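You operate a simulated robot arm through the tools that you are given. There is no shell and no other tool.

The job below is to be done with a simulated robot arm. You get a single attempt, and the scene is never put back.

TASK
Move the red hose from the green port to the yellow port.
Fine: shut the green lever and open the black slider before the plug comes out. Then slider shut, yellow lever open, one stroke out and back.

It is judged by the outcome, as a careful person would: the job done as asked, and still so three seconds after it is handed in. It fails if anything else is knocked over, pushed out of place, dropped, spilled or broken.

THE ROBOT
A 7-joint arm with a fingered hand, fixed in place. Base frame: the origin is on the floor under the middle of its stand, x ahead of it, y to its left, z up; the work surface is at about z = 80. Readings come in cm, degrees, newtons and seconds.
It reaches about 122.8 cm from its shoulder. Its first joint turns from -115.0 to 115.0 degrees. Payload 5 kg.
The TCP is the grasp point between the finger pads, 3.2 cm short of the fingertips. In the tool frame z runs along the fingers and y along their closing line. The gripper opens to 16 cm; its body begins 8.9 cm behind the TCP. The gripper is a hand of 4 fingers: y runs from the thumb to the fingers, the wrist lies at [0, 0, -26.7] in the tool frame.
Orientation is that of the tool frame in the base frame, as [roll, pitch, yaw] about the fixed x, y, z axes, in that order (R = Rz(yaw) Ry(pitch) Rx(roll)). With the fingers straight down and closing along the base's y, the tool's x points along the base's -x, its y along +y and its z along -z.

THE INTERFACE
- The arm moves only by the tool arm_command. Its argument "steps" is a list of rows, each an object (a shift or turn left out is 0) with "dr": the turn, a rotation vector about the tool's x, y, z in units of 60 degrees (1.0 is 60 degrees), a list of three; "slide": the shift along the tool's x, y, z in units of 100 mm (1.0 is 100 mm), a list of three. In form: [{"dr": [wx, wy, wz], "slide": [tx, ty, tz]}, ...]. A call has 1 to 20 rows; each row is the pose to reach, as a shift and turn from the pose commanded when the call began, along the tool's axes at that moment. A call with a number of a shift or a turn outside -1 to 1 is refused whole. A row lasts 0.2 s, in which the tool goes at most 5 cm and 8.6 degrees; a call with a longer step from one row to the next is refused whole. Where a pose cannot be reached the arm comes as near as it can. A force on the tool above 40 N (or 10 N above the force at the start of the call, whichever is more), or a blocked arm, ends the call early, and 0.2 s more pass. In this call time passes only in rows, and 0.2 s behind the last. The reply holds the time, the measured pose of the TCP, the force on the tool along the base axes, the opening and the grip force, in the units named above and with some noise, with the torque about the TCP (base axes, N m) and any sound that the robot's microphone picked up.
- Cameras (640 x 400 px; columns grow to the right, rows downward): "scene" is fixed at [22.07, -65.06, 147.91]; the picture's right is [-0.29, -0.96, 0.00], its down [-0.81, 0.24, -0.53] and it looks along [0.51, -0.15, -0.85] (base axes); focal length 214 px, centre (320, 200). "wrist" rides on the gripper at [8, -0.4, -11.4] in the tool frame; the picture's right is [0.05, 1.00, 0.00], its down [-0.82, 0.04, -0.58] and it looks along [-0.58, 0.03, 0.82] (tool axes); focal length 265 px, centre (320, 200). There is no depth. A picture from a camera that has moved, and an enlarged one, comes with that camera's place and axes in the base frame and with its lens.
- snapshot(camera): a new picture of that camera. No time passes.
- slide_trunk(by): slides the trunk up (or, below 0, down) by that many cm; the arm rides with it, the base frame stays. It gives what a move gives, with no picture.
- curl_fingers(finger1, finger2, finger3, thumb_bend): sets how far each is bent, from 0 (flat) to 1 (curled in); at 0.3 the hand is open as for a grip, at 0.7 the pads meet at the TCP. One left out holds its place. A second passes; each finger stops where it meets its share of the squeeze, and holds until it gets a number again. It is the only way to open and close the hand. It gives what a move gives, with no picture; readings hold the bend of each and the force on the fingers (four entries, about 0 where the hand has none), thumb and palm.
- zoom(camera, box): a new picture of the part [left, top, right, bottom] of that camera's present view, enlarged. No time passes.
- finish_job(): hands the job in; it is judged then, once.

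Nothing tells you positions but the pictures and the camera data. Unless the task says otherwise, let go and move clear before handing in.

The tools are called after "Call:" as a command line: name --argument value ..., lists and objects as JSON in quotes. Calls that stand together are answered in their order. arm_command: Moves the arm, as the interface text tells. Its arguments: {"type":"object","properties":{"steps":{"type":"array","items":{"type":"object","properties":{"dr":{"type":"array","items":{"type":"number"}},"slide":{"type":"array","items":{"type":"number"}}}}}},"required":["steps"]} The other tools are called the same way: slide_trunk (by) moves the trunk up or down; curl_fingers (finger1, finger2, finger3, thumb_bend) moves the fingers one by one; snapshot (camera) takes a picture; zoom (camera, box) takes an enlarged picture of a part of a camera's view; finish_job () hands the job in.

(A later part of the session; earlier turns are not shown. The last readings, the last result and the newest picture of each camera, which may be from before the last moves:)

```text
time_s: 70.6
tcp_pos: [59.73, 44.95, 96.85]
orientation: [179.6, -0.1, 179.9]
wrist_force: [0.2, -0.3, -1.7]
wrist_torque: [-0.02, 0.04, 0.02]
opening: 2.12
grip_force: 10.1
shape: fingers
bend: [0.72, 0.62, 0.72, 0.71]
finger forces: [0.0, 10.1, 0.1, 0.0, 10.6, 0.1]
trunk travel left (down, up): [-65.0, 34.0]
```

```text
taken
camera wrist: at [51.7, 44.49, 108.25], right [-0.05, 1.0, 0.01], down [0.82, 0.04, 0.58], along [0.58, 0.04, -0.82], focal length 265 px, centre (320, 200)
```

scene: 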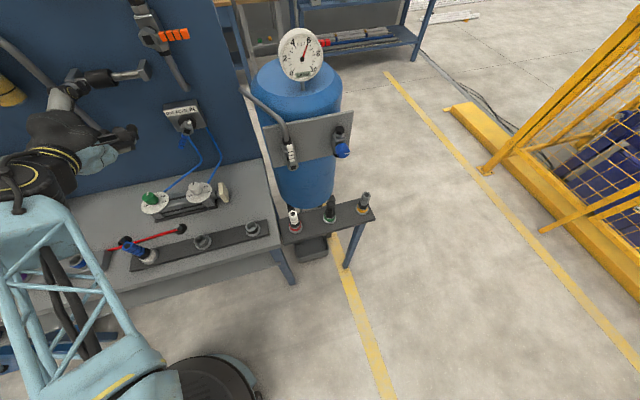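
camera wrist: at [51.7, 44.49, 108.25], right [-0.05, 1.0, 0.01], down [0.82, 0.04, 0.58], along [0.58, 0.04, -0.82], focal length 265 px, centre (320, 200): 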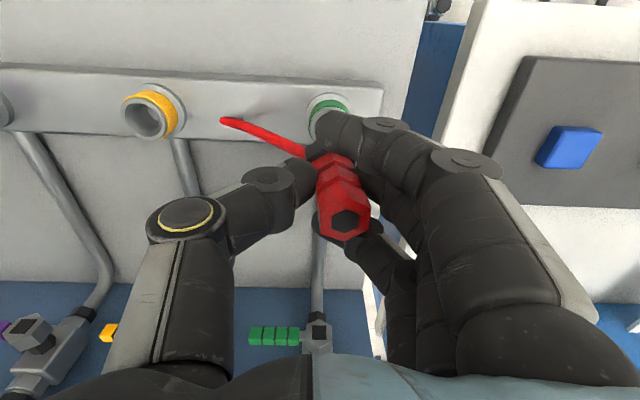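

The plug is free and held (about 1.7 N weight). I'll open the idle finger 1 to see the plug's lower end.

Call:
curl_fingers --finger1 0.3

Call:
arm_command --steps '[{"slide": [0, 0, -0.1]}, {"slide": [0, 0, -0.2]}, {"slide": [0, 0, -0.3]}]'

Call:
snapshot --camera "wrist"

Call:
zoom --camera "wrist" --box '[100, 60, 420, 260]'

```text
time_s: 71.6
tcp_pos: [59.78, 44.92, 96.85]
orientation: [179.5, 0.0, -180.0]
wrist_force: [-0.4, -0.3, -0.6]
wrist_torque: [-0.02, -0.01, -0.03]
opening: 9.24
grip_force: 10.7
shape: fingers
bend: [0.3, 0.62, 0.72, 0.71]
finger forces: [0.0, 10.1, 0.1, 0.0, 10.5, 0.0]
trunk travel left (down, up): [-65.0, 34.0]
```

```text
time_s: 72.4
tcp_pos: [59.72, 45.02, 99.95]
orientation: [179.7, 0.0, -180.0]
wrist_force: [0.9, 0.6, -1.2]
wrist_torque: [-0.04, -0.01, -0.01]
opening: 9.27
grip_force: 10.0
shape: fingers
bend: [0.3, 0.62, 0.72, 0.71]
finger forces: [0.0, 10.1, 0.0, 0.0, 10.5, 0.0]
trunk travel left (down, up): [-65.0, 34.0]
```

```text
taken
camera wrist: at [51.64, 44.45, 111.36], right [-0.05, 1.0, 0.01], down [0.82, 0.04, 0.58], along [0.58, 0.03, -0.82], focal length 265 px, centre (320, 200)
```

wrist: 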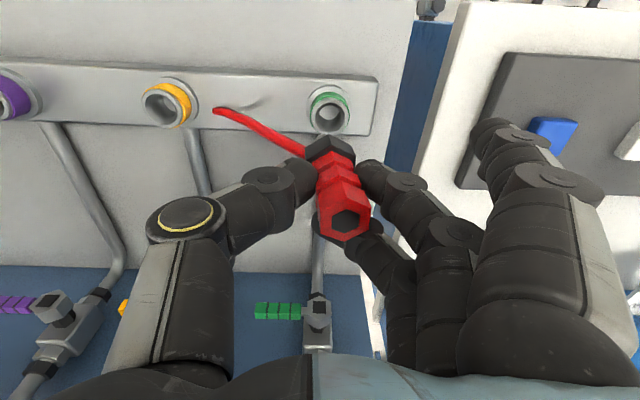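

```text
2.00 times, centred on (260, 160) of wrist
camera zoom: at [51.64, 44.45, 111.36], right [-0.05, 1.0, 0.01], down [0.82, 0.04, 0.58], along [0.58, 0.03, -0.82], focal length 531 px, centre (440, 280)
```

zoom: 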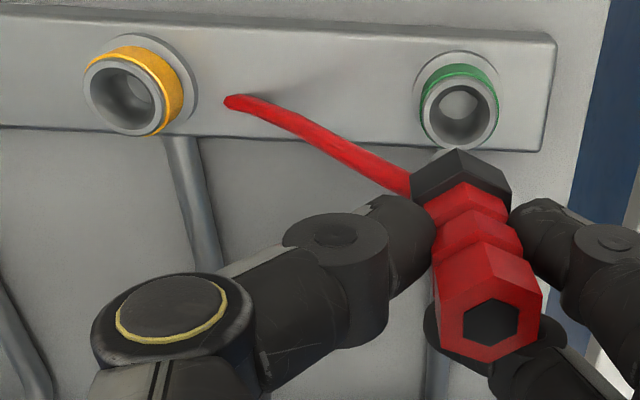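

The plug is out and the hose follows. It leans a little in the grip, so I'll measure that closely before inserting.

Call:
zoom --camera "wrist" --box '[280, 120, 400, 250]'

```text
3.08 times, centred on (340, 185) of wrist
camera zoom: at [51.64, 44.45, 111.36], right [-0.05, 1.0, 0.01], down [0.82, 0.04, 0.58], along [0.58, 0.03, -0.82], focal length 817 px, centre (258, 246)
```

zoom: 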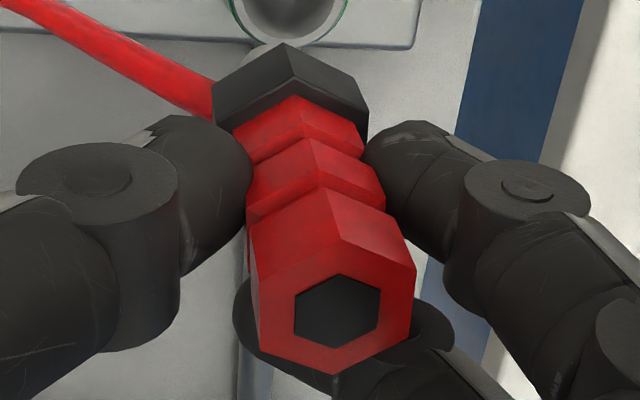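

The plug leans about 9° toward +y and about 3° toward +x. I'll carry it over to the yellow port and tilt the hand to bring it upright.

Call:
arm_command --steps '[{"slide": [0, -0.1, -0.15]}, {"slide": [0, -0.3, -0.2]}, {"slide": [0, -0.5, -0.2]}, {"slide": [0, -0.7, -0.2]}, {"slide": [0, -0.85, -0.2]}, {"slide": [0, -1.0, -0.2]}]'

Call:
arm_command --steps '[{"slide": [0, -0.2, 0], "dr": [-0.05, -0.017, 0]}, {"slide": [0, -0.4, 0], "dr": [-0.1, -0.034, 0]}, {"slide": [0.01, -0.6, 0], "dr": [-0.147, -0.05, 0]}]'

Call:
snapshot --camera "wrist"

Call:
zoom --camera "wrist" --box '[280, 60, 400, 250]'

Call:
snapshot --camera "scene"

```text
time_s: 73.8
tcp_pos: [59.83, 34.84, 101.99]
orientation: [179.6, -0.2, 179.8]
wrist_force: [0.4, -0.3, -1.0]
wrist_torque: [0.0, 0.03, 0.05]
opening: 9.25
grip_force: 10.3
shape: fingers
bend: [0.3, 0.62, 0.72, 0.71]
finger forces: [0.0, 10.0, 0.1, 0.0, 10.5, 0.0]
trunk travel left (down, up): [-65.0, 34.0]
```

```text
time_s: 74.6
tcp_pos: [59.72, 28.88, 101.88]
orientation: [170.7, 3.0, 179.7]
wrist_force: [0.2, 0.0, -1.8]
wrist_torque: [0.0, -0.03, 0.04]
opening: 9.3
grip_force: 10.5
shape: fingers
bend: [0.3, 0.62, 0.72, 0.71]
finger forces: [0.1, 9.9, 0.0, 0.1, 10.5, 0.0]
trunk travel left (down, up): [-65.0, 34.0]
```

```text
taken
camera wrist: at [51.09, 26.65, 112.6], right [-0.05, 0.99, 0.16], down [0.78, -0.06, 0.62], along [0.62, 0.16, -0.77], focal length 265 px, centre (320, 200)
```

wrist: 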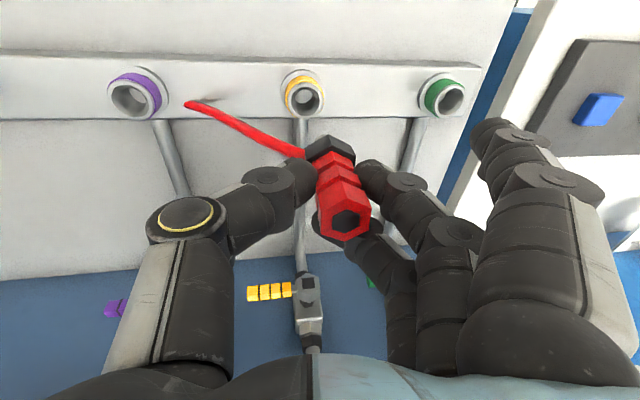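

```text
2.11 times, centred on (340, 155) of wrist
camera zoom: at [51.09, 26.65, 112.6], right [-0.05, 0.99, 0.16], down [0.78, -0.06, 0.62], along [0.62, 0.16, -0.77], focal length 559 px, centre (278, 295)
```

zoom: 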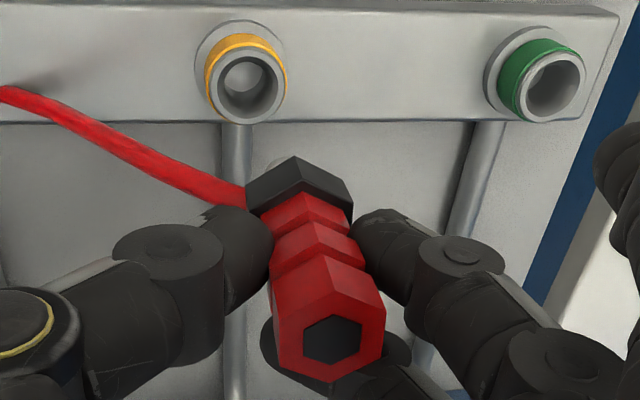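

```text
taken
```

scene: 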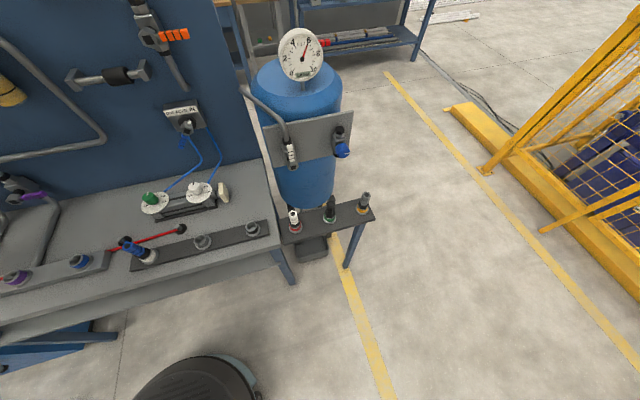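

The plug is now slightly over-corrected (by about 2°). I'll trim that and re-check against the yellow port.

Call:
arm_command --steps '[{"dr": [0.018, 0.014, 0], "slide": [-0.01, 0, 0]}, {"dr": [0.035, 0.027, 0], "slide": [-0.015, 0.003, 0]}]'

Call:
zoom --camera "wrist" --box '[260, 60, 420, 260]'

```text
time_s: 75.2
tcp_pos: [59.93, 28.76, 101.95]
orientation: [172.9, 1.2, 179.9]
wrist_force: [0.0, -0.6, -1.2]
wrist_torque: [-0.01, -0.01, -0.01]
opening: 9.32
grip_force: 10.3
shape: fingers
bend: [0.3, 0.62, 0.72, 0.71]
finger forces: [0.0, 10.0, 0.0, 0.0, 10.3, 0.1]
trunk travel left (down, up): [-65.0, 34.0]
```

```text
2.00 times, centred on (340, 160) of wrist
camera zoom: at [51.49, 27.11, 112.87], right [-0.05, 0.99, 0.12], down [0.8, -0.03, 0.6], along [0.6, 0.13, -0.79], focal length 531 px, centre (280, 280)
```

zoom: 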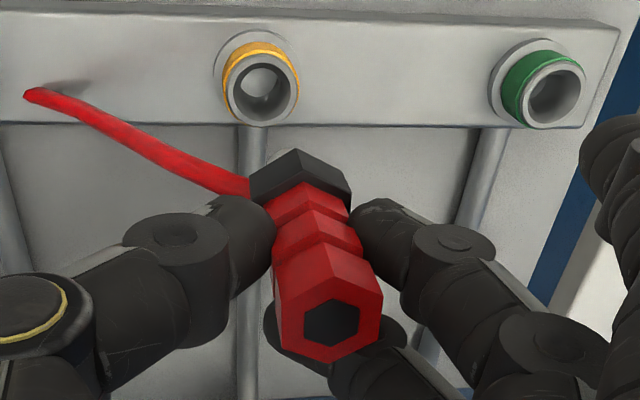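

Projecting straight down, the plug lands on the yellow opening to within about 0.3 cm. I'll descend partway and check again.

Call:
arm_command --steps '[{"slide": [0.001, -0.025, 0.198]}, {"slide": [0.002, -0.05, 0.397]}, {"slide": [0.002, -0.074, 0.595]}]'

Call:
zoom --camera "wrist" --box '[220, 60, 420, 260]'

Call:
snapshot --camera "wrist"

```text
time_s: 76.0
tcp_pos: [60.11, 29.05, 95.7]
orientation: [172.9, 1.2, 179.9]
wrist_force: [-0.5, 0.1, -0.7]
wrist_torque: [0.01, 0.05, 0.01]
opening: 9.24
grip_force: 10.4
shape: fingers
bend: [0.3, 0.62, 0.72, 0.71]
finger forces: [0.0, 9.9, 0.1, 0.0, 10.4, 0.0]
trunk travel left (down, up): [-65.0, 34.0]
```

```text
2.00 times, centred on (320, 160) of wrist
camera zoom: at [51.67, 27.21, 106.75], right [-0.05, 0.99, 0.12], down [0.8, -0.03, 0.6], along [0.6, 0.13, -0.79], focal length 531 px, centre (320, 280)
```

zoom: 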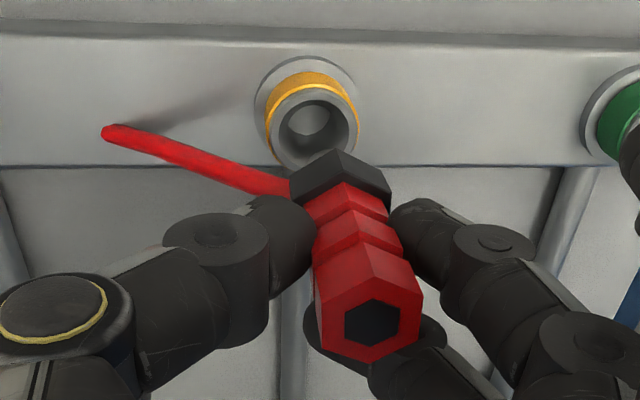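

```text
taken
camera wrist: at [51.67, 27.21, 106.75], right [-0.05, 0.99, 0.12], down [0.8, -0.03, 0.6], along [0.6, 0.13, -0.79], focal length 265 px, centre (320, 200)
```

wrist: 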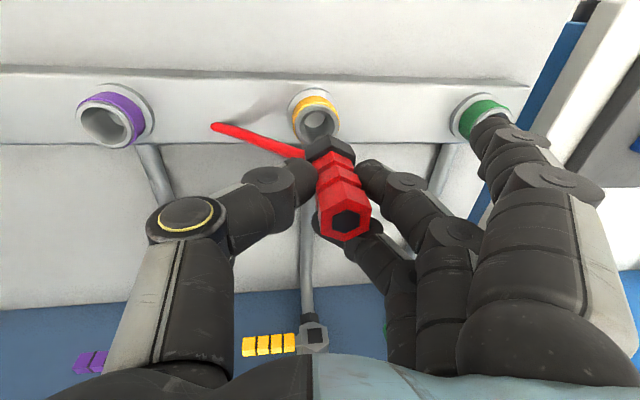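

Alignment over the yellow port is within a couple of pixels. I'll descend slowly and watch the force.

Call:
arm_command --steps '[{"slide": [0.001, -0.006, 0.05]}, {"slide": [0.002, -0.012, 0.1]}, {"slide": [0.003, -0.019, 0.15]}, {"slide": [0.004, -0.025, 0.2]}, {"slide": [0.005, -0.031, 0.25]}]'

Call:
zoom --camera "wrist" --box '[220, 60, 420, 260]'

```text
time_s: 77.2
tcp_pos: [60.01, 28.84, 93.41]
orientation: [173.0, 1.4, 179.8]
wrist_force: [-0.2, 0.0, 0.1]
wrist_torque: [0.02, 0.02, 0.01]
opening: 9.27
grip_force: 10.0
shape: fingers
bend: [0.3, 0.62, 0.72, 0.71]
finger forces: [0.0, 10.0, 0.0, 0.0, 10.5, 0.0]
trunk travel left (down, up): [-65.0, 34.0]
```

```text
2.00 times, centred on (320, 160) of wrist
camera zoom: at [51.65, 27.06, 104.39], right [-0.05, 0.99, 0.12], down [0.8, -0.03, 0.6], along [0.6, 0.13, -0.79], focal length 531 px, centre (320, 280)
```

zoom: 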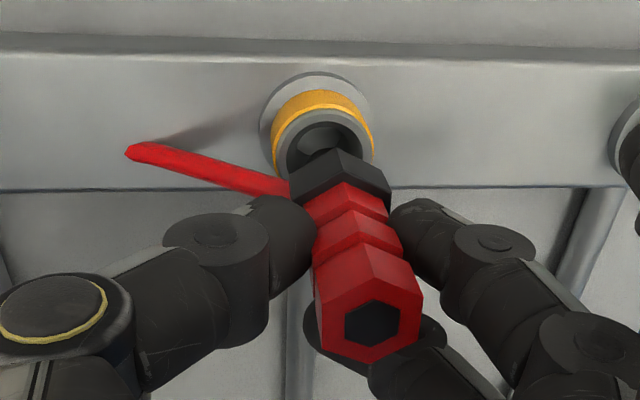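

Call:
arm_command --steps '[{"slide": [0.001, -0.004, 0.035]}, {"slide": [0.001, -0.009, 0.07]}, {"slide": [0.002, -0.013, 0.105]}, {"slide": [0.003, -0.017, 0.14]}, {"slide": [0.004, -0.022, 0.175]}]'

Call:
zoom --camera "wrist" --box '[220, 60, 420, 260]'

```text
time_s: 78.4
tcp_pos: [60.04, 28.93, 91.63]
orientation: [173.0, 1.4, 179.9]
wrist_force: [-0.9, 0.3, 2.5]
wrist_torque: [0.0, 0.05, 0.0]
opening: 9.19
grip_force: 11.2
shape: fingers
bend: [0.3, 0.62, 0.72, 0.72]
finger forces: [0.0, 10.8, 0.0, 0.0, 11.6, 0.1]
trunk travel left (down, up): [-65.0, 34.0]
```

```text
2.00 times, centred on (320, 160) of wrist
camera zoom: at [51.58, 27.17, 102.63], right [-0.05, 0.99, 0.12], down [0.8, -0.03, 0.6], along [0.6, 0.13, -0.79], focal length 531 px, centre (320, 280)
```

zoom: 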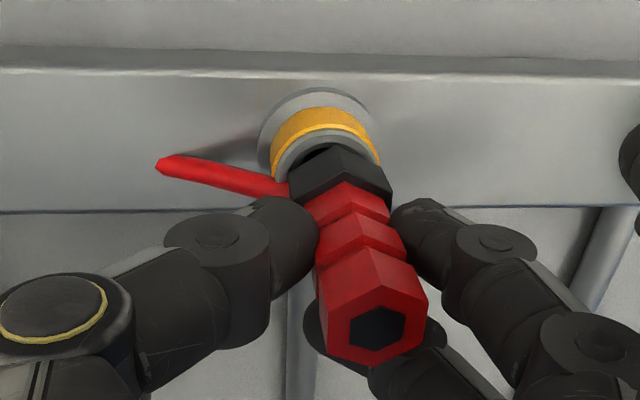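

Light contact now (about 4 N). It's nearly seated, so I'll press down a little further.

Call:
arm_command --steps '[{"slide": [0.0, -0.003, 0.025]}, {"slide": [0.001, -0.006, 0.05]}, {"slide": [0.001, -0.009, 0.075]}]'

Call:
zoom --camera "wrist" --box '[220, 60, 420, 260]'

```text
time_s: 79.2
tcp_pos: [59.91, 28.79, 90.93]
orientation: [172.8, 1.3, 179.9]
wrist_force: [-7.6, -6.9, 22.3]
wrist_torque: [0.19, 0.09, 0.07]
opening: 9.05
grip_force: 16.6
shape: fingers
bend: [0.3, 0.63, 0.72, 0.74]
finger forces: [0.0, 12.6, 0.1, 0.0, 20.4, 0.0]
trunk travel left (down, up): [-65.0, 34.0]
```

```text
2.00 times, centred on (320, 160) of wrist
camera zoom: at [51.5, 27.0, 102.0], right [-0.05, 0.99, 0.12], down [0.8, -0.03, 0.6], along [0.6, 0.13, -0.79], focal length 531 px, centre (320, 280)
```

zoom: 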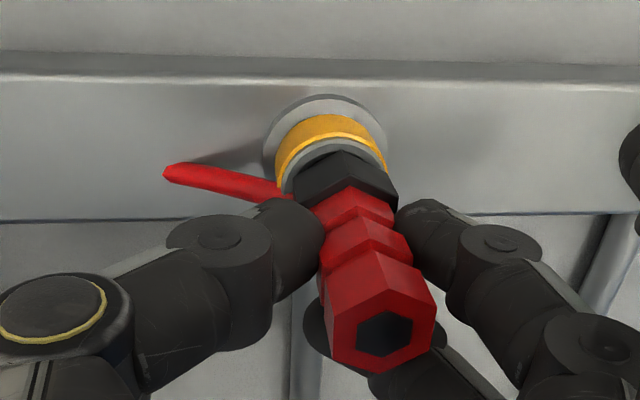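

It has met 22 N of resistance with side forces pushing toward -x and -y, so it's slightly off-centre. I'll ease up, shift about 0.25 cm toward -x/-y, and press again.

Call:
arm_command --steps '[{"slide": [-0.001, 0.004, -0.03]}, {"slide": [0.014, -0.011, -0.032]}, {"slide": [0.024, -0.021, -0.033]}, {"slide": [0.025, -0.025, -0.004]}, {"slide": [0.025, -0.027, 0.016]}]'

Call:
zoom --camera "wrist" --box '[220, 60, 420, 260]'

```text
time_s: 80.4
tcp_pos: [59.65, 28.65, 90.76]
orientation: [172.8, 1.5, 180.0]
wrist_force: [0.2, -0.6, 16.6]
wrist_torque: [0.3, -0.06, 0.02]
opening: 8.95
grip_force: 12.9
shape: fingers
bend: [0.3, 0.63, 0.72, 0.74]
finger forces: [0.0, 12.4, 0.0, 0.0, 12.8, 0.0]
trunk travel left (down, up): [-65.0, 34.0]
```

```text
2.00 times, centred on (320, 160) of wrist
camera zoom: at [51.31, 26.85, 101.8], right [-0.05, 0.99, 0.12], down [0.8, -0.03, 0.6], along [0.6, 0.13, -0.79], focal length 531 px, centre (320, 280)
```

zoom: 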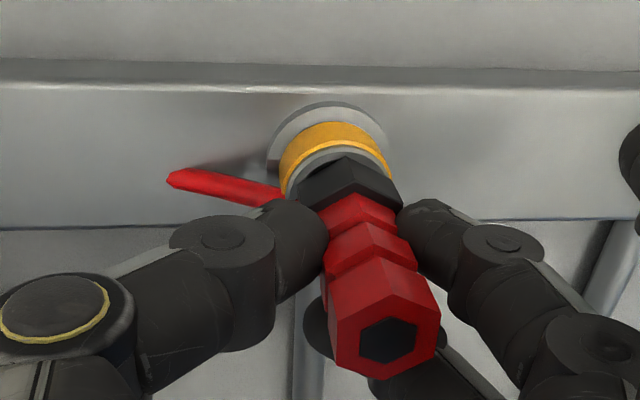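

Side forces are now near zero with 16 N downward. I'll release and look at how it sits.

Call:
curl_fingers --finger2 0.5 --finger3 0.5 --thumb_bend 0.5

Call:
snapshot --camera "wrist"

Call:
zoom --camera "wrist" --box '[220, 60, 420, 260]'

```text
time_s: 81.4
tcp_pos: [59.63, 28.59, 90.64]
orientation: [172.8, 1.5, 180.0]
wrist_force: [-1.0, -0.5, 0.0]
wrist_torque: [-0.04, 0.01, 0.01]
opening: 13.03
grip_force: 0.1
shape: fingers
bend: [0.3, 0.5, 0.5, 0.5]
finger forces: [0.0, 0.1, 0.1, 0.0, 0.1, 0.0]
trunk travel left (down, up): [-65.0, 34.0]
```

```text
taken
camera wrist: at [51.34, 26.85, 101.7], right [-0.05, 0.99, 0.12], down [0.8, -0.03, 0.6], along [0.6, 0.13, -0.79], focal length 265 px, centre (320, 200)
```

wrist: 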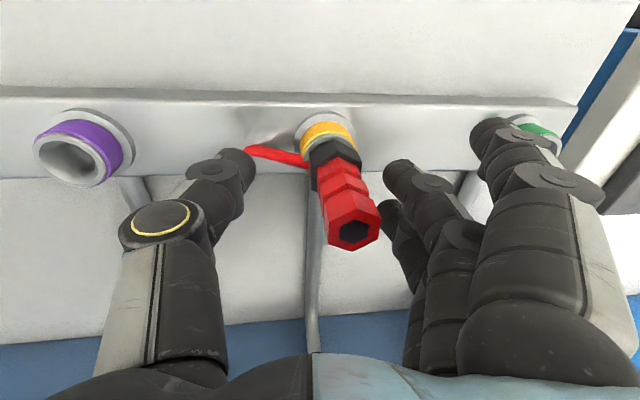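

```text
2.00 times, centred on (320, 160) of wrist
camera zoom: at [51.34, 26.85, 101.7], right [-0.05, 0.99, 0.12], down [0.8, -0.03, 0.6], along [0.6, 0.13, -0.79], focal length 531 px, centre (320, 280)
```

zoom: 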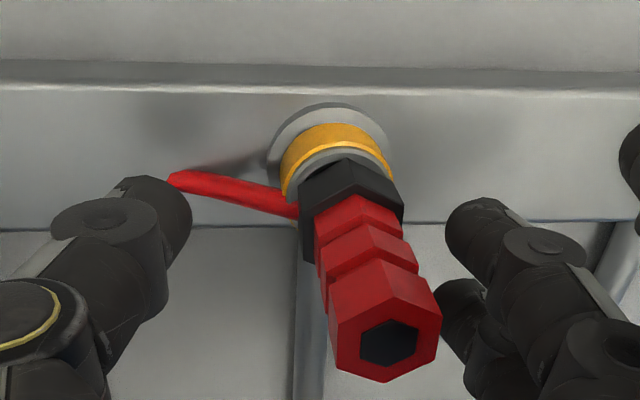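

The plug stands upright in the yellow port. To be sure it's fully seated I'll press it down from above with the curled knuckles, so I'm raising the hand, levelling it and making a fist.

Call:
arm_command --steps '[{"slide": [-0.002, 0.025, -0.2]}, {"slide": [-0.004, 0.05, -0.4]}, {"slide": [-0.006, 0.075, -0.6]}, {"slide": [-0.008, 0.1, -0.8], "dr": [0.06, -0.01, 0]}, {"slide": [-0.01, 0.12, -0.98], "dr": [0.12, -0.02, 0]}]'

Call:
curl_fingers --finger1 1.0 --finger2 1.0 --finger3 1.0 --thumb_bend 0.3

Call:
snapshot --camera "wrist"

Call:
zoom --camera "wrist" --box '[240, 40, 400, 150]'

```text
time_s: 82.6
tcp_pos: [59.53, 28.75, 100.42]
orientation: [-179.9, 2.6, 179.9]
wrist_force: [0.0, -0.1, 0.2]
wrist_torque: [-0.01, -0.02, 0.0]
opening: 13.05
grip_force: 0.1
shape: fingers
bend: [0.3, 0.5, 0.5, 0.5]
finger forces: [0.0, 0.0, 0.0, 0.1, 0.0, 0.0]
trunk travel left (down, up): [-65.0, 34.0]
```

```text
time_s: 83.6
tcp_pos: [59.51, 28.63, 100.49]
orientation: [-179.9, 2.6, 180.0]
wrist_force: [0.1, 0.8, -0.4]
wrist_torque: [0.0, 0.01, -0.01]
opening: 7.82
grip_force: 0.1
shape: fingers
bend: [1.0, 1.0, 1.0, 0.3]
finger forces: [0.0, 0.0, 0.0, 0.1, 0.1, 0.0]
trunk travel left (down, up): [-65.0, 34.0]
```

```text
taken
camera wrist: at [50.96, 28.36, 111.48], right [-0.05, 1.0, 0.0], down [0.79, 0.04, 0.61], along [0.61, 0.03, -0.79], focal length 265 px, centre (320, 200)
```

wrist: 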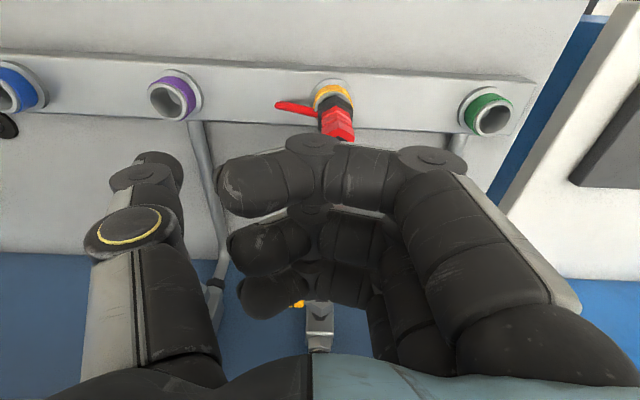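

```text
3.64 times, centred on (320, 95) of wrist
camera zoom: at [50.96, 28.36, 111.48], right [-0.05, 1.0, 0.0], down [0.79, 0.04, 0.61], along [0.61, 0.03, -0.79], focal length 965 px, centre (320, 582)
```

zoom: 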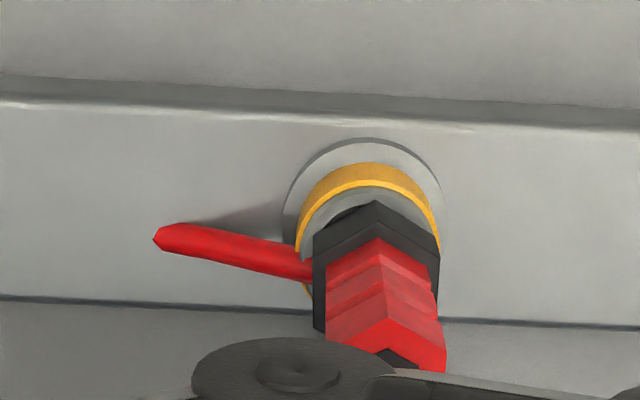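

Side by side it looks like it may still be 3–5 mm proud. I'll press down on its top with the middle knuckle, slowly.

Call:
arm_command --steps '[{"slide": [-0.005, -0.01, 0.2], "dr": [0, 0.02, 0]}, {"slide": [-0.01, -0.02, 0.4], "dr": [0, 0.043, 0]}, {"slide": [-0.018, -0.03, 0.6], "dr": [0, 0.043, 0]}, {"slide": [-0.018, -0.03, 0.7], "dr": [0, 0.043, 0]}]'

Call:
snapshot --camera "wrist"

```text
time_s: 84.6
tcp_pos: [60.09, 28.39, 93.43]
orientation: [-179.8, 0.0, 179.9]
wrist_force: [-0.5, -0.2, -0.3]
wrist_torque: [0.02, -0.02, 0.01]
opening: 7.8
grip_force: 0.1
shape: fingers
bend: [1.0, 1.0, 1.0, 0.3]
finger forces: [0.0, 0.0, 0.0, 0.0, 0.1, 0.1]
trunk travel left (down, up): [-65.0, 34.0]
```

```text
taken
camera wrist: at [52.02, 28.01, 104.91], right [-0.05, 1.0, 0.0], down [0.82, 0.04, 0.58], along [0.58, 0.03, -0.82], focal length 265 px, centre (320, 200)
```

wrist: 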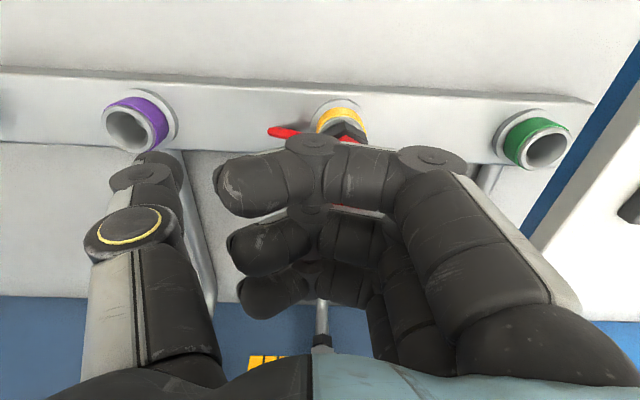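

Call:
arm_command --steps '[{"slide": [0, 0, 0.04]}, {"slide": [0, 0, 0.08]}, {"slide": [0, 0, 0.12]}, {"slide": [0, 0, 0.16]}]'

```text
time_s: 85.6
tcp_pos: [60.0, 28.2, 91.83]
orientation: [-179.9, 0.0, 179.9]
wrist_force: [0.7, 0.4, 0.2]
wrist_torque: [0.01, -0.01, 0.01]
opening: 7.81
grip_force: 0.0
shape: fingers
bend: [1.0, 1.0, 1.0, 0.3]
finger forces: [0.0, 0.0, 0.0, 0.0, 0.0, 0.0]
trunk travel left (down, up): [-65.0, 34.0]
```

Call:
arm_command --steps '[{"slide": [0, 0, 0.03]}, {"slide": [0, 0, 0.06]}, {"slide": [0, 0, 0.09]}, {"slide": [0, 0, 0.12]}]'

Call:
snapshot --camera "wrist"

```text
time_s: 86.6
tcp_pos: [60.1, 28.52, 90.88]
orientation: [179.9, 0.1, -180.0]
wrist_force: [0.2, 1.5, 21.7]
wrist_torque: [-0.02, 0.0, -0.02]
opening: 7.79
grip_force: 11.5
shape: fingers
bend: [1.0, 1.0, 1.0, 0.3]
finger forces: [0.0, 21.7, 0.0, 0.0, 0.1, 0.1]
trunk travel left (down, up): [-65.0, 34.0]
```

```text
taken
camera wrist: at [52.0, 28.0, 102.25], right [-0.05, 1.0, 0.0], down [0.81, 0.04, 0.58], along [0.58, 0.03, -0.82], focal length 265 px, centre (320, 200)
```

wrist: 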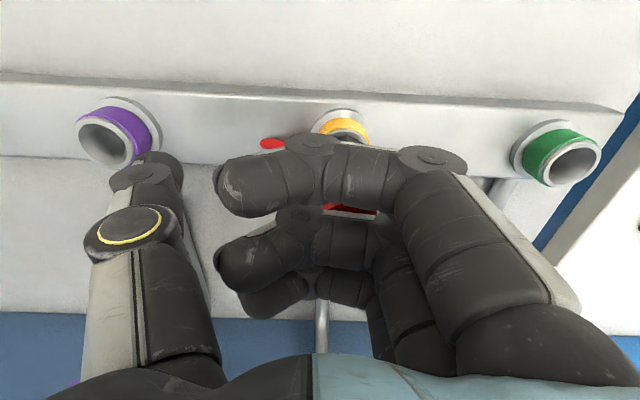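

Contact on the middle knuckle, 22 N. A little more.

Call:
arm_command --steps '[{"slide": [0, 0, 0.02]}, {"slide": [0, 0, 0.04]}, {"slide": [0, 0, 0.06]}]'

```text
time_s: 87.3
tcp_pos: [60.22, 28.73, 90.67]
orientation: [179.7, 0.3, -180.0]
wrist_force: [-1.4, 2.4, 22.1]
wrist_torque: [0.03, -0.02, 0.0]
opening: 7.82
grip_force: 11.2
shape: fingers
bend: [1.0, 1.0, 1.0, 0.3]
finger forces: [0.0, 22.2, 0.0, 0.0, 0.0, 0.0]
trunk travel left (down, up): [-65.0, 34.0]
stopped in row 3: the force on the tool passed its limit at 42 N (the readings are from after the stop); the commanded pose is now the measured one
```

That reached 42 N, a hard stop. I'll raise and inspect the seating.

Call:
arm_command --steps '[{"slide": [0, 0, -0.2]}, {"slide": [0, 0, -0.4]}, {"slide": [0, 0, -0.6]}, {"slide": [0.0, 0, -0.8]}, {"slide": [0.0, 0, -1.0]}]'

Call:
arm_command --steps '[{"slide": [0.05, 0, -0.2]}, {"slide": [0.1, 0, -0.4]}, {"slide": [0.15, 0, -0.6]}, {"slide": [0.2, 0, -0.75]}]'

Call:
snapshot --camera "wrist"

Call:
zoom --camera "wrist" --box '[240, 40, 420, 160]'

```text
time_s: 88.5
tcp_pos: [60.27, 28.55, 100.44]
orientation: [180.0, 0.1, 179.9]
wrist_force: [-0.4, 0.0, -0.5]
wrist_torque: [0.01, -0.03, -0.01]
opening: 7.81
grip_force: 0.0
shape: fingers
bend: [1.0, 1.0, 1.0, 0.3]
finger forces: [0.0, 0.0, 0.1, 0.0, 0.0, 0.0]
trunk travel left (down, up): [-65.0, 34.0]
```

```text
time_s: 89.5
tcp_pos: [58.22, 28.5, 107.99]
orientation: [179.9, 0.1, 179.9]
wrist_force: [0.0, 0.3, -0.5]
wrist_torque: [0.01, -0.03, 0.02]
opening: 7.81
grip_force: 0.0
shape: fingers
bend: [1.0, 1.0, 1.0, 0.3]
finger forces: [0.0, 0.1, 0.0, 0.0, 0.0, 0.1]
trunk travel left (down, up): [-65.0, 34.0]
```

```text
taken
camera wrist: at [50.06, 28.18, 119.31], right [-0.05, 1.0, 0.0], down [0.81, 0.04, 0.58], along [0.58, 0.03, -0.82], focal length 265 px, centre (320, 200)
```

wrist: 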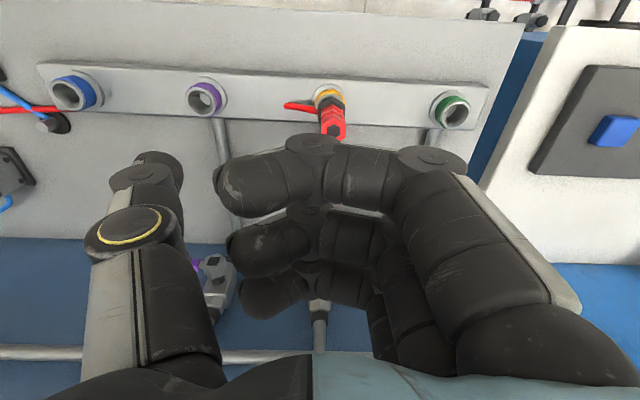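

```text
3.33 times, centred on (330, 100) of wrist
camera zoom: at [50.06, 28.18, 119.31], right [-0.05, 1.0, 0.0], down [0.81, 0.04, 0.58], along [0.58, 0.03, -0.82], focal length 885 px, centre (287, 533)
```

zoom: 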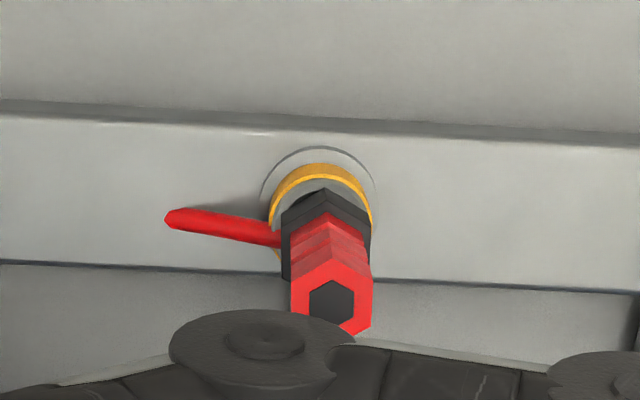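

To judge seating fairly, I'll put the camera in the same relative spot I used for the seated green view, with the same hand opening.

Call:
arm_command --steps '[{"slide": [-0.1, 0.07, -0.02]}, {"slide": [-0.19, 0.14, -0.04]}]'

Call:
curl_fingers --finger1 0.5 --finger2 0.5 --finger3 0.5 --thumb_bend 0.5

Call:
zoom --camera "wrist" --box '[240, 50, 420, 170]'

```text
time_s: 90.1
tcp_pos: [60.05, 29.95, 108.26]
orientation: [179.9, 0.1, 179.9]
wrist_force: [-0.8, 0.1, -0.3]
wrist_torque: [0.0, -0.03, -0.03]
opening: 7.77
grip_force: 0.0
shape: fingers
bend: [1.0, 1.0, 1.0, 0.3]
finger forces: [0.0, 0.0, 0.0, 0.1, 0.0, 0.0]
trunk travel left (down, up): [-65.0, 34.0]
```

```text
time_s: 91.1
tcp_pos: [59.99, 30.01, 108.32]
orientation: [179.9, 0.1, 179.9]
wrist_force: [-0.6, -0.1, -0.6]
wrist_torque: [-0.01, -0.05, 0.03]
opening: 9.15
grip_force: 0.1
shape: fingers
bend: [0.5, 0.5, 0.5, 0.5]
finger forces: [0.1, 0.1, 0.0, 0.1, 0.0, 0.1]
trunk travel left (down, up): [-65.0, 34.0]
```

```text
3.33 times, centred on (330, 110) of wrist
camera zoom: at [51.95, 29.56, 119.64], right [-0.05, 1.0, 0.0], down [0.81, 0.04, 0.58], along [0.58, 0.03, -0.82], focal length 885 px, centre (287, 500)
```

zoom: 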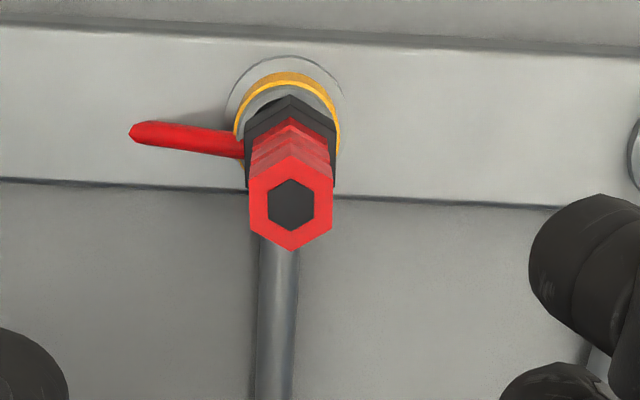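

It still looks a few millimetres proud compared to the green seat. I want a true side view, so I'll pull back, tilt the hand, and look at it from low in front.

Call:
arm_command --steps '[{"slide": [0.16, 0.2, 0.0], "dr": [0, -0.13, 0]}, {"slide": [0.32, 0.4, 0.0], "dr": [0, -0.26, 0]}, {"slide": [0.48, 0.6, 0.0], "dr": [0, -0.39, 0]}, {"slide": [0.64, 0.8, 0.0], "dr": [0, -0.52, 0]}, {"slide": [0.8, 1.0, 0.0], "dr": [0, -0.65, 0]}]'

Call:
snapshot --camera "wrist"

```text
time_s: 92.5
tcp_pos: [64.75, 9.77, 105.12]
orientation: [-179.7, 35.5, 148.0]
wrist_force: [-1.0, -1.1, -0.2]
wrist_torque: [0.04, 0.03, -0.02]
opening: 9.13
grip_force: 0.1
shape: fingers
bend: [0.5, 0.5, 0.5, 0.5]
finger forces: [0.0, 0.0, 0.0, 0.1, 0.1, 0.1]
trunk travel left (down, up): [-65.0, 34.0]
stopped in row 5: the arm was blocked; the commanded pose is now the measured one
```

```text
taken
camera wrist: at [53.36, 16.43, 109.79], right [0.49, 0.87, -0.03], down [0.3, -0.14, 0.94], along [0.81, -0.48, -0.33], focal length 265 px, centre (320, 200)
```

wrist: 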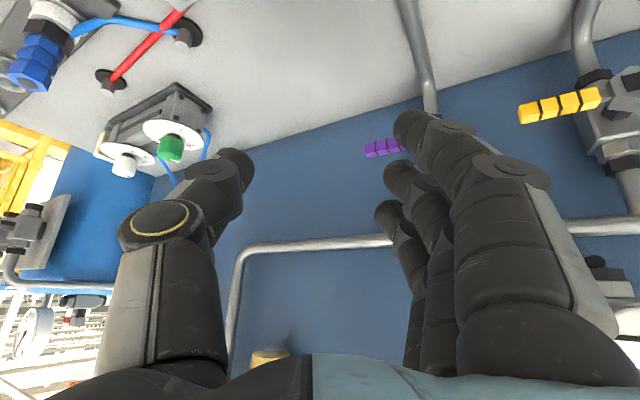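

The arm couldn't reach that pose and swung elsewhere, though with no contact. I'll straighten the yaw from here and stay away from tight, close-in poses.

Call:
arm_command --steps '[{"dr": [-0.077, 0, -0.108]}, {"dr": [-0.155, 0, -0.217]}, {"dr": [-0.232, 0, -0.325]}, {"dr": [-0.31, 0, -0.434]}]'

Call:
snapshot --camera "wrist"

Call:
snapshot --camera "scene"

```text
time_s: 93.5
tcp_pos: [64.98, 9.87, 105.09]
orientation: [-179.8, 35.4, -179.9]
wrist_force: [0.6, -0.1, 0.2]
wrist_torque: [0.02, 0.05, -0.01]
opening: 9.11
grip_force: 0.1
shape: fingers
bend: [0.5, 0.5, 0.5, 0.5]
finger forces: [0.0, 0.0, 0.1, 0.0, 0.0, 0.0]
trunk travel left (down, up): [-65.0, 34.0]
```

```text
taken
camera wrist: at [51.71, 9.45, 109.81], right [-0.04, 1.0, -0.03], down [0.33, 0.05, 0.94], along [0.94, 0.03, -0.33], focal length 265 px, centre (320, 200)
```

wrist: 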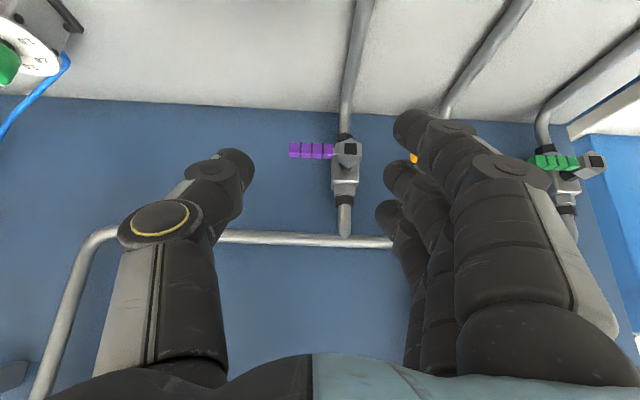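

```text
taken
```

scene: 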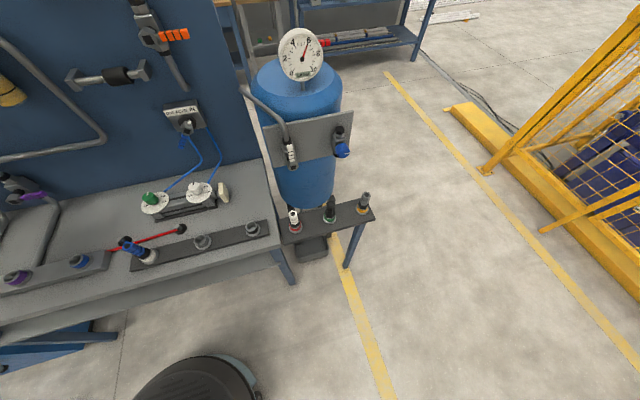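

I'll lower the trunk, which suits low forward reaches, raising the arm first so the hand keeps its height.

Call:
arm_command --steps '[{"slide": [-0.145, 0, -0.204]}, {"slide": [-0.29, 0, -0.408]}, {"slide": [-0.434, 0, -0.611]}, {"slide": [-0.579, 0, -0.815]}]'

Call:
arm_command --steps '[{"slide": [-0.145, 0, -0.204]}, {"slide": [-0.29, 0, -0.408]}, {"slide": [-0.434, 0, -0.611]}, {"slide": [-0.579, 0, -0.815]}]'

Call:
slide_trunk --by -20

```text
time_s: 94.5
tcp_pos: [64.89, 9.81, 115.21]
orientation: [-179.8, 35.2, 179.9]
wrist_force: [0.2, -0.9, 0.2]
wrist_torque: [0.01, 0.0, 0.01]
opening: 9.12
grip_force: 0.0
shape: fingers
bend: [0.5, 0.5, 0.5, 0.5]
finger forces: [0.0, 0.0, 0.1, 0.1, 0.0, 0.1]
trunk travel left (down, up): [-65.0, 34.0]
```

```text
time_s: 95.5
tcp_pos: [64.92, 9.72, 125.29]
orientation: [-179.8, 35.2, -180.0]
wrist_force: [-0.1, -1.3, 0.0]
wrist_torque: [0.12, -0.01, 0.07]
opening: 9.11
grip_force: 0.0
shape: fingers
bend: [0.5, 0.5, 0.5, 0.5]
finger forces: [0.0, 0.0, 0.0, 0.0, 0.0, 0.0]
trunk travel left (down, up): [-65.0, 34.0]
```

```text
time_s: 97.7
tcp_pos: [64.99, 10.0, 105.17]
orientation: [-179.8, 35.3, 180.0]
wrist_force: [-0.1, -0.2, 0.5]
wrist_torque: [-0.01, 0.01, 0.02]
opening: 9.12
grip_force: 0.1
shape: fingers
bend: [0.5, 0.5, 0.5, 0.5]
finger forces: [0.0, 0.1, 0.0, 0.0, 0.0, 0.1]
trunk travel left (down, up): [-45.0, 54.0]
```

Call:
arm_command --steps '[{"slide": [0.072, 0.25, -0.05]}, {"slide": [0.143, 0.5, -0.101]}, {"slide": [0.215, 0.75, -0.151]}, {"slide": [0.286, 1.0, -0.202]}]'

Call:
arm_command --steps '[{"slide": [0.072, 0.25, -0.05]}, {"slide": [0.143, 0.5, -0.101]}, {"slide": [0.215, 0.75, -0.151]}, {"slide": [0.286, 1.0, -0.202]}]'

Call:
arm_command --steps '[{"slide": [0.072, 0.25, -0.05]}, {"slide": [0.143, 0.5, -0.101]}, {"slide": [0.215, 0.75, -0.151]}, {"slide": [0.286, 1.0, -0.202]}]'

Call:
snapshot --camera "wrist"

```text
time_s: 98.7
tcp_pos: [61.31, 19.96, 105.06]
orientation: [-179.7, 35.3, -179.9]
wrist_force: [-0.3, -0.4, -0.1]
wrist_torque: [-0.01, 0.02, 0.01]
opening: 9.12
grip_force: 0.0
shape: fingers
bend: [0.5, 0.5, 0.5, 0.5]
finger forces: [0.1, 0.1, 0.0, 0.1, 0.0, 0.1]
trunk travel left (down, up): [-45.0, 54.0]
```

```text
time_s: 99.7
tcp_pos: [57.88, 30.01, 104.93]
orientation: [-179.6, 35.4, -180.0]
wrist_force: [-0.2, -0.3, 0.4]
wrist_torque: [0.0, -0.02, -0.04]
opening: 9.12
grip_force: 0.1
shape: fingers
bend: [0.5, 0.5, 0.5, 0.5]
finger forces: [0.1, 0.0, 0.0, 0.0, 0.1, 0.0]
trunk travel left (down, up): [-45.0, 54.0]
```

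```text
time_s: 100.7
tcp_pos: [54.21, 39.91, 104.91]
orientation: [-179.7, 35.4, 179.9]
wrist_force: [-0.4, -0.5, 0.2]
wrist_torque: [0.02, -0.02, 0.04]
opening: 9.12
grip_force: 0.0
shape: fingers
bend: [0.5, 0.5, 0.5, 0.5]
finger forces: [0.0, 0.0, 0.1, 0.0, 0.0, 0.1]
trunk travel left (down, up): [-45.0, 54.0]
```

```text
taken
camera wrist: at [41.04, 39.62, 109.54], right [-0.04, 1.0, -0.03], down [0.33, 0.05, 0.94], along [0.94, 0.03, -0.33], focal length 265 px, centre (320, 200)
```

wrist: 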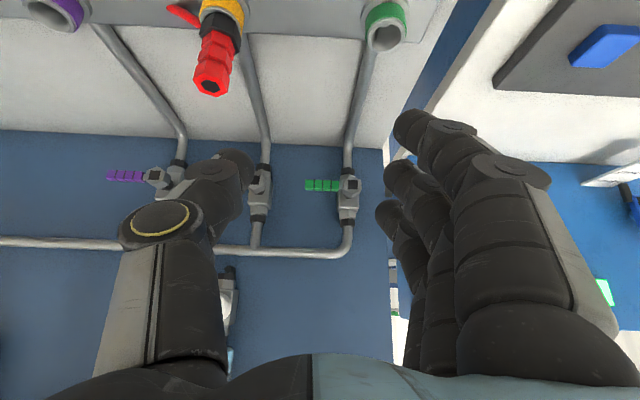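

Call:
arm_command --steps '[{"slide": [0.03, 0, 0.03], "dr": [0, -0.13, 0]}, {"slide": [0.06, 0, 0.06], "dr": [0, -0.26, 0]}, {"slide": [0.1, 0, 0.1], "dr": [0, -0.4, 0]}]'

Call:
snapshot --camera "wrist"

Call:
zoom --camera "wrist" --box '[120, 20, 280, 130]'

```text
time_s: 101.5
tcp_pos: [54.16, 40.01, 103.46]
orientation: [-179.6, 59.4, -179.8]
wrist_force: [-0.1, 0.0, -0.3]
wrist_torque: [0.0, -0.03, 0.01]
opening: 9.12
grip_force: 0.1
shape: fingers
bend: [0.5, 0.5, 0.5, 0.5]
finger forces: [0.0, 0.1, 0.0, 0.0, 0.0, 0.0]
trunk travel left (down, up): [-45.0, 54.0]
```

```text
taken
camera wrist: at [40.21, 39.62, 102.39], right [-0.03, 1.0, -0.05], down [-0.08, 0.05, 1.0], along [1.0, 0.03, 0.08], focal length 265 px, centre (320, 200)
```

wrist: 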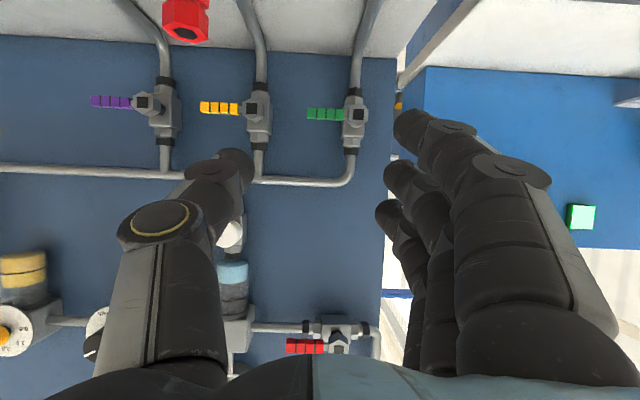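

```text
3.64 times, centred on (200, 75) of wrist
camera zoom: at [40.21, 39.62, 102.39], right [-0.03, 1.0, -0.05], down [-0.08, 0.05, 1.0], along [1.0, 0.03, 0.08], focal length 965 px, centre (756, 654)
```

zoom: 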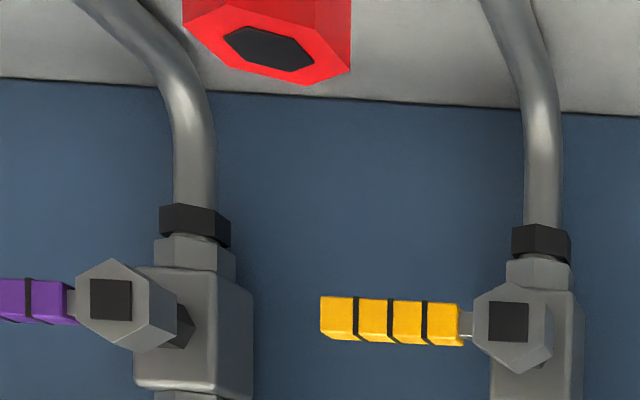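

Call:
arm_command --steps '[{"slide": [0.19, 0, 0.11], "dr": [0, 0.06, 0]}, {"slide": [0.37, 0, 0.22], "dr": [0, 0.12, 0]}, {"slide": [0.56, 0, 0.331], "dr": [0, 0.13, 0]}]'

Call:
snapshot --camera "wrist"

Call:
zoom --camera "wrist" --box '[110, 0, 270, 150]'

```text
time_s: 102.3
tcp_pos: [54.42, 40.04, 97.19]
orientation: [-179.6, 51.6, -179.8]
wrist_force: [0.1, 0.3, 0.4]
wrist_torque: [0.01, -0.03, -0.01]
opening: 9.12
grip_force: 0.0
shape: fingers
bend: [0.5, 0.5, 0.5, 0.5]
finger forces: [0.0, 0.0, 0.0, 0.0, 0.1, 0.0]
trunk travel left (down, up): [-45.0, 54.0]
```

```text
taken
camera wrist: at [40.39, 39.65, 97.86], right [-0.03, 1.0, -0.04], down [0.06, 0.05, 1.0], along [1.0, 0.03, -0.06], focal length 265 px, centre (320, 200)
```

wrist: 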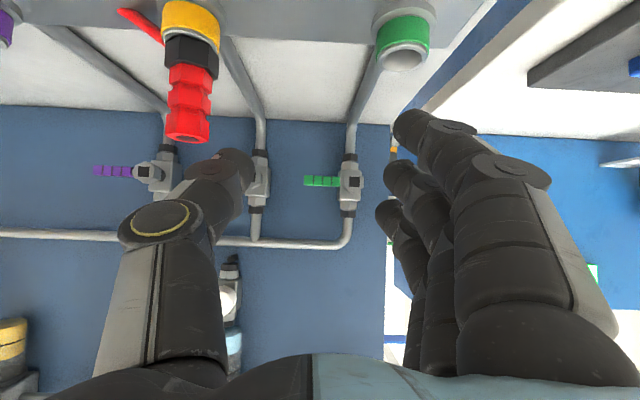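

```text
2.67 times, centred on (190, 75) of wrist
camera zoom: at [40.39, 39.65, 97.86], right [-0.03, 1.0, -0.04], down [0.06, 0.05, 1.0], along [1.0, 0.03, -0.06], focal length 708 px, centre (667, 533)
```

zoom: 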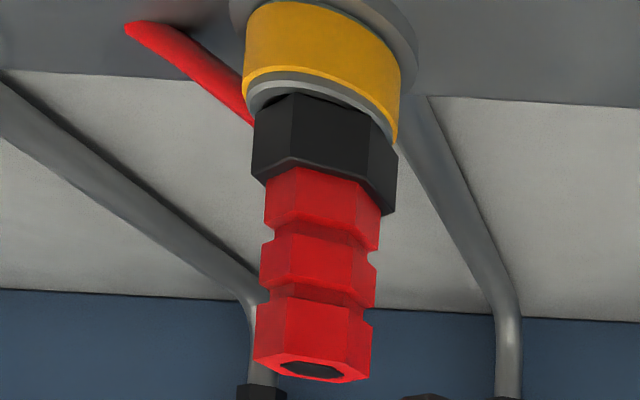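

Here's a clear side view: the plug is upright in the yellow port with the flange right at the lip, and its top at z≈92.5, the same as it was in the green port. I'll zoom in more on the joint.

Call:
zoom --camera "wrist" --box '[150, 0, 230, 60]'

Call:
zoom --camera "wrist" --box '[350, 0, 460, 80]'

```text
6.67 times, centred on (190, 30) of wrist
camera zoom: at [40.39, 39.65, 97.86], right [-0.03, 1.0, -0.04], down [0.06, 0.05, 1.0], along [1.0, 0.03, -0.06], focal length 1769 px, centre (1187, 1333)
```

zoom: 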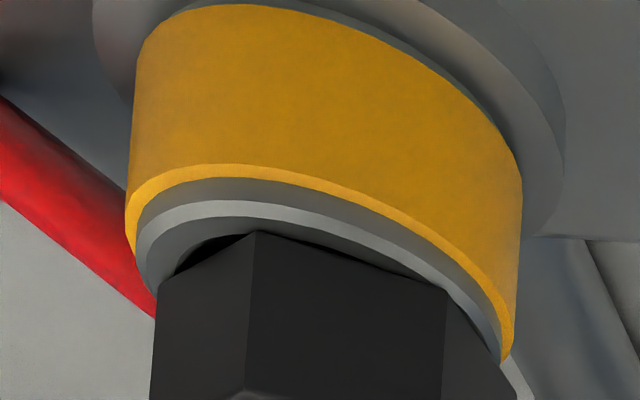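

```text
5.00 times, centred on (405, 40) of wrist
camera zoom: at [40.39, 39.65, 97.86], right [-0.03, 1.0, -0.04], down [0.06, 0.05, 1.0], along [1.0, 0.03, -0.06], focal length 1327 px, centre (-105, 1000)
```

zoom: 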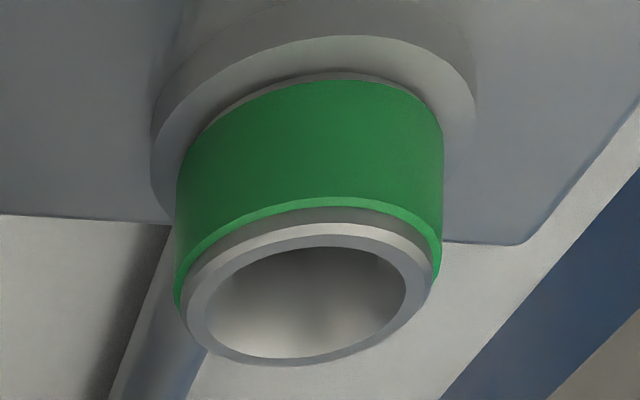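

Measured closely, there's still about a 5 mm gap between the hex flange and the port lip, and the plug sits about 2 mm toward +y of the port centre, so it's resting on an inner step. I'll re-grip it and nudge it to centre until it drops home. First I'll raise the hand and bring it back to vertical.

Call:
arm_command --steps '[{"slide": [-0.23, 0, -0.05], "dr": [0, 0.14, 0]}, {"slide": [-0.46, 0, -0.11], "dr": [0, 0.28, 0]}, {"slide": [-0.69, 0, -0.16], "dr": [0, 0.42, 0]}, {"slide": [-0.915, 0, -0.214], "dr": [0, 0.56, 0]}]'

Call:
arm_command --steps '[{"slide": [0.0, -0.2, -0.03], "dr": [0, 0.1, 0]}, {"slide": [0.0, -0.45, -0.06], "dr": [0, 0.2, 0]}, {"slide": [0.0, -0.7, -0.09], "dr": [0, 0.3, 0]}, {"slide": [0.0, -1.0, -0.1], "dr": [0, 0.3, 0]}]'

Call:
snapshot --camera "wrist"

```text
time_s: 103.3
tcp_pos: [58.21, 40.02, 105.7]
orientation: [-179.8, 17.8, -180.0]
wrist_force: [-0.5, -0.8, 0.1]
wrist_torque: [0.0, 0.03, 0.02]
opening: 9.13
grip_force: 0.0
shape: fingers
bend: [0.5, 0.5, 0.5, 0.5]
finger forces: [0.0, 0.0, 0.0, 0.0, 0.0, 0.0]
trunk travel left (down, up): [-45.0, 54.0]
```

```text
time_s: 104.3
tcp_pos: [58.02, 30.03, 106.68]
orientation: [-179.8, -0.3, 179.9]
wrist_force: [-0.7, 0.1, 0.4]
wrist_torque: [0.01, 0.04, -0.04]
opening: 9.15
grip_force: 0.0
shape: fingers
bend: [0.5, 0.5, 0.5, 0.5]
finger forces: [0.0, 0.0, 0.0, 0.0, 0.1, 0.0]
trunk travel left (down, up): [-45.0, 54.0]
```

```text
taken
camera wrist: at [49.94, 29.72, 118.01], right [-0.05, 1.0, 0.0], down [0.82, 0.04, 0.57], along [0.57, 0.03, -0.82], focal length 265 px, centre (320, 200)
```

wrist: 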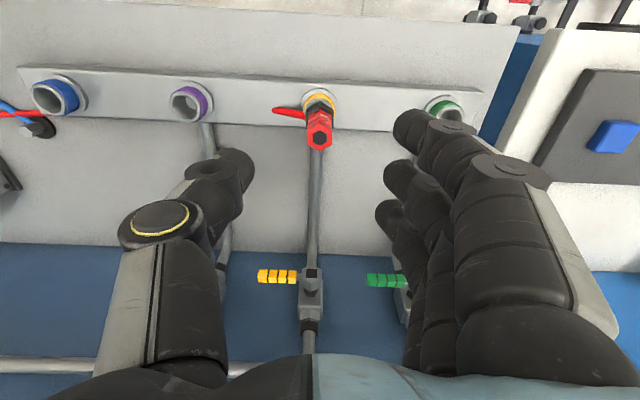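

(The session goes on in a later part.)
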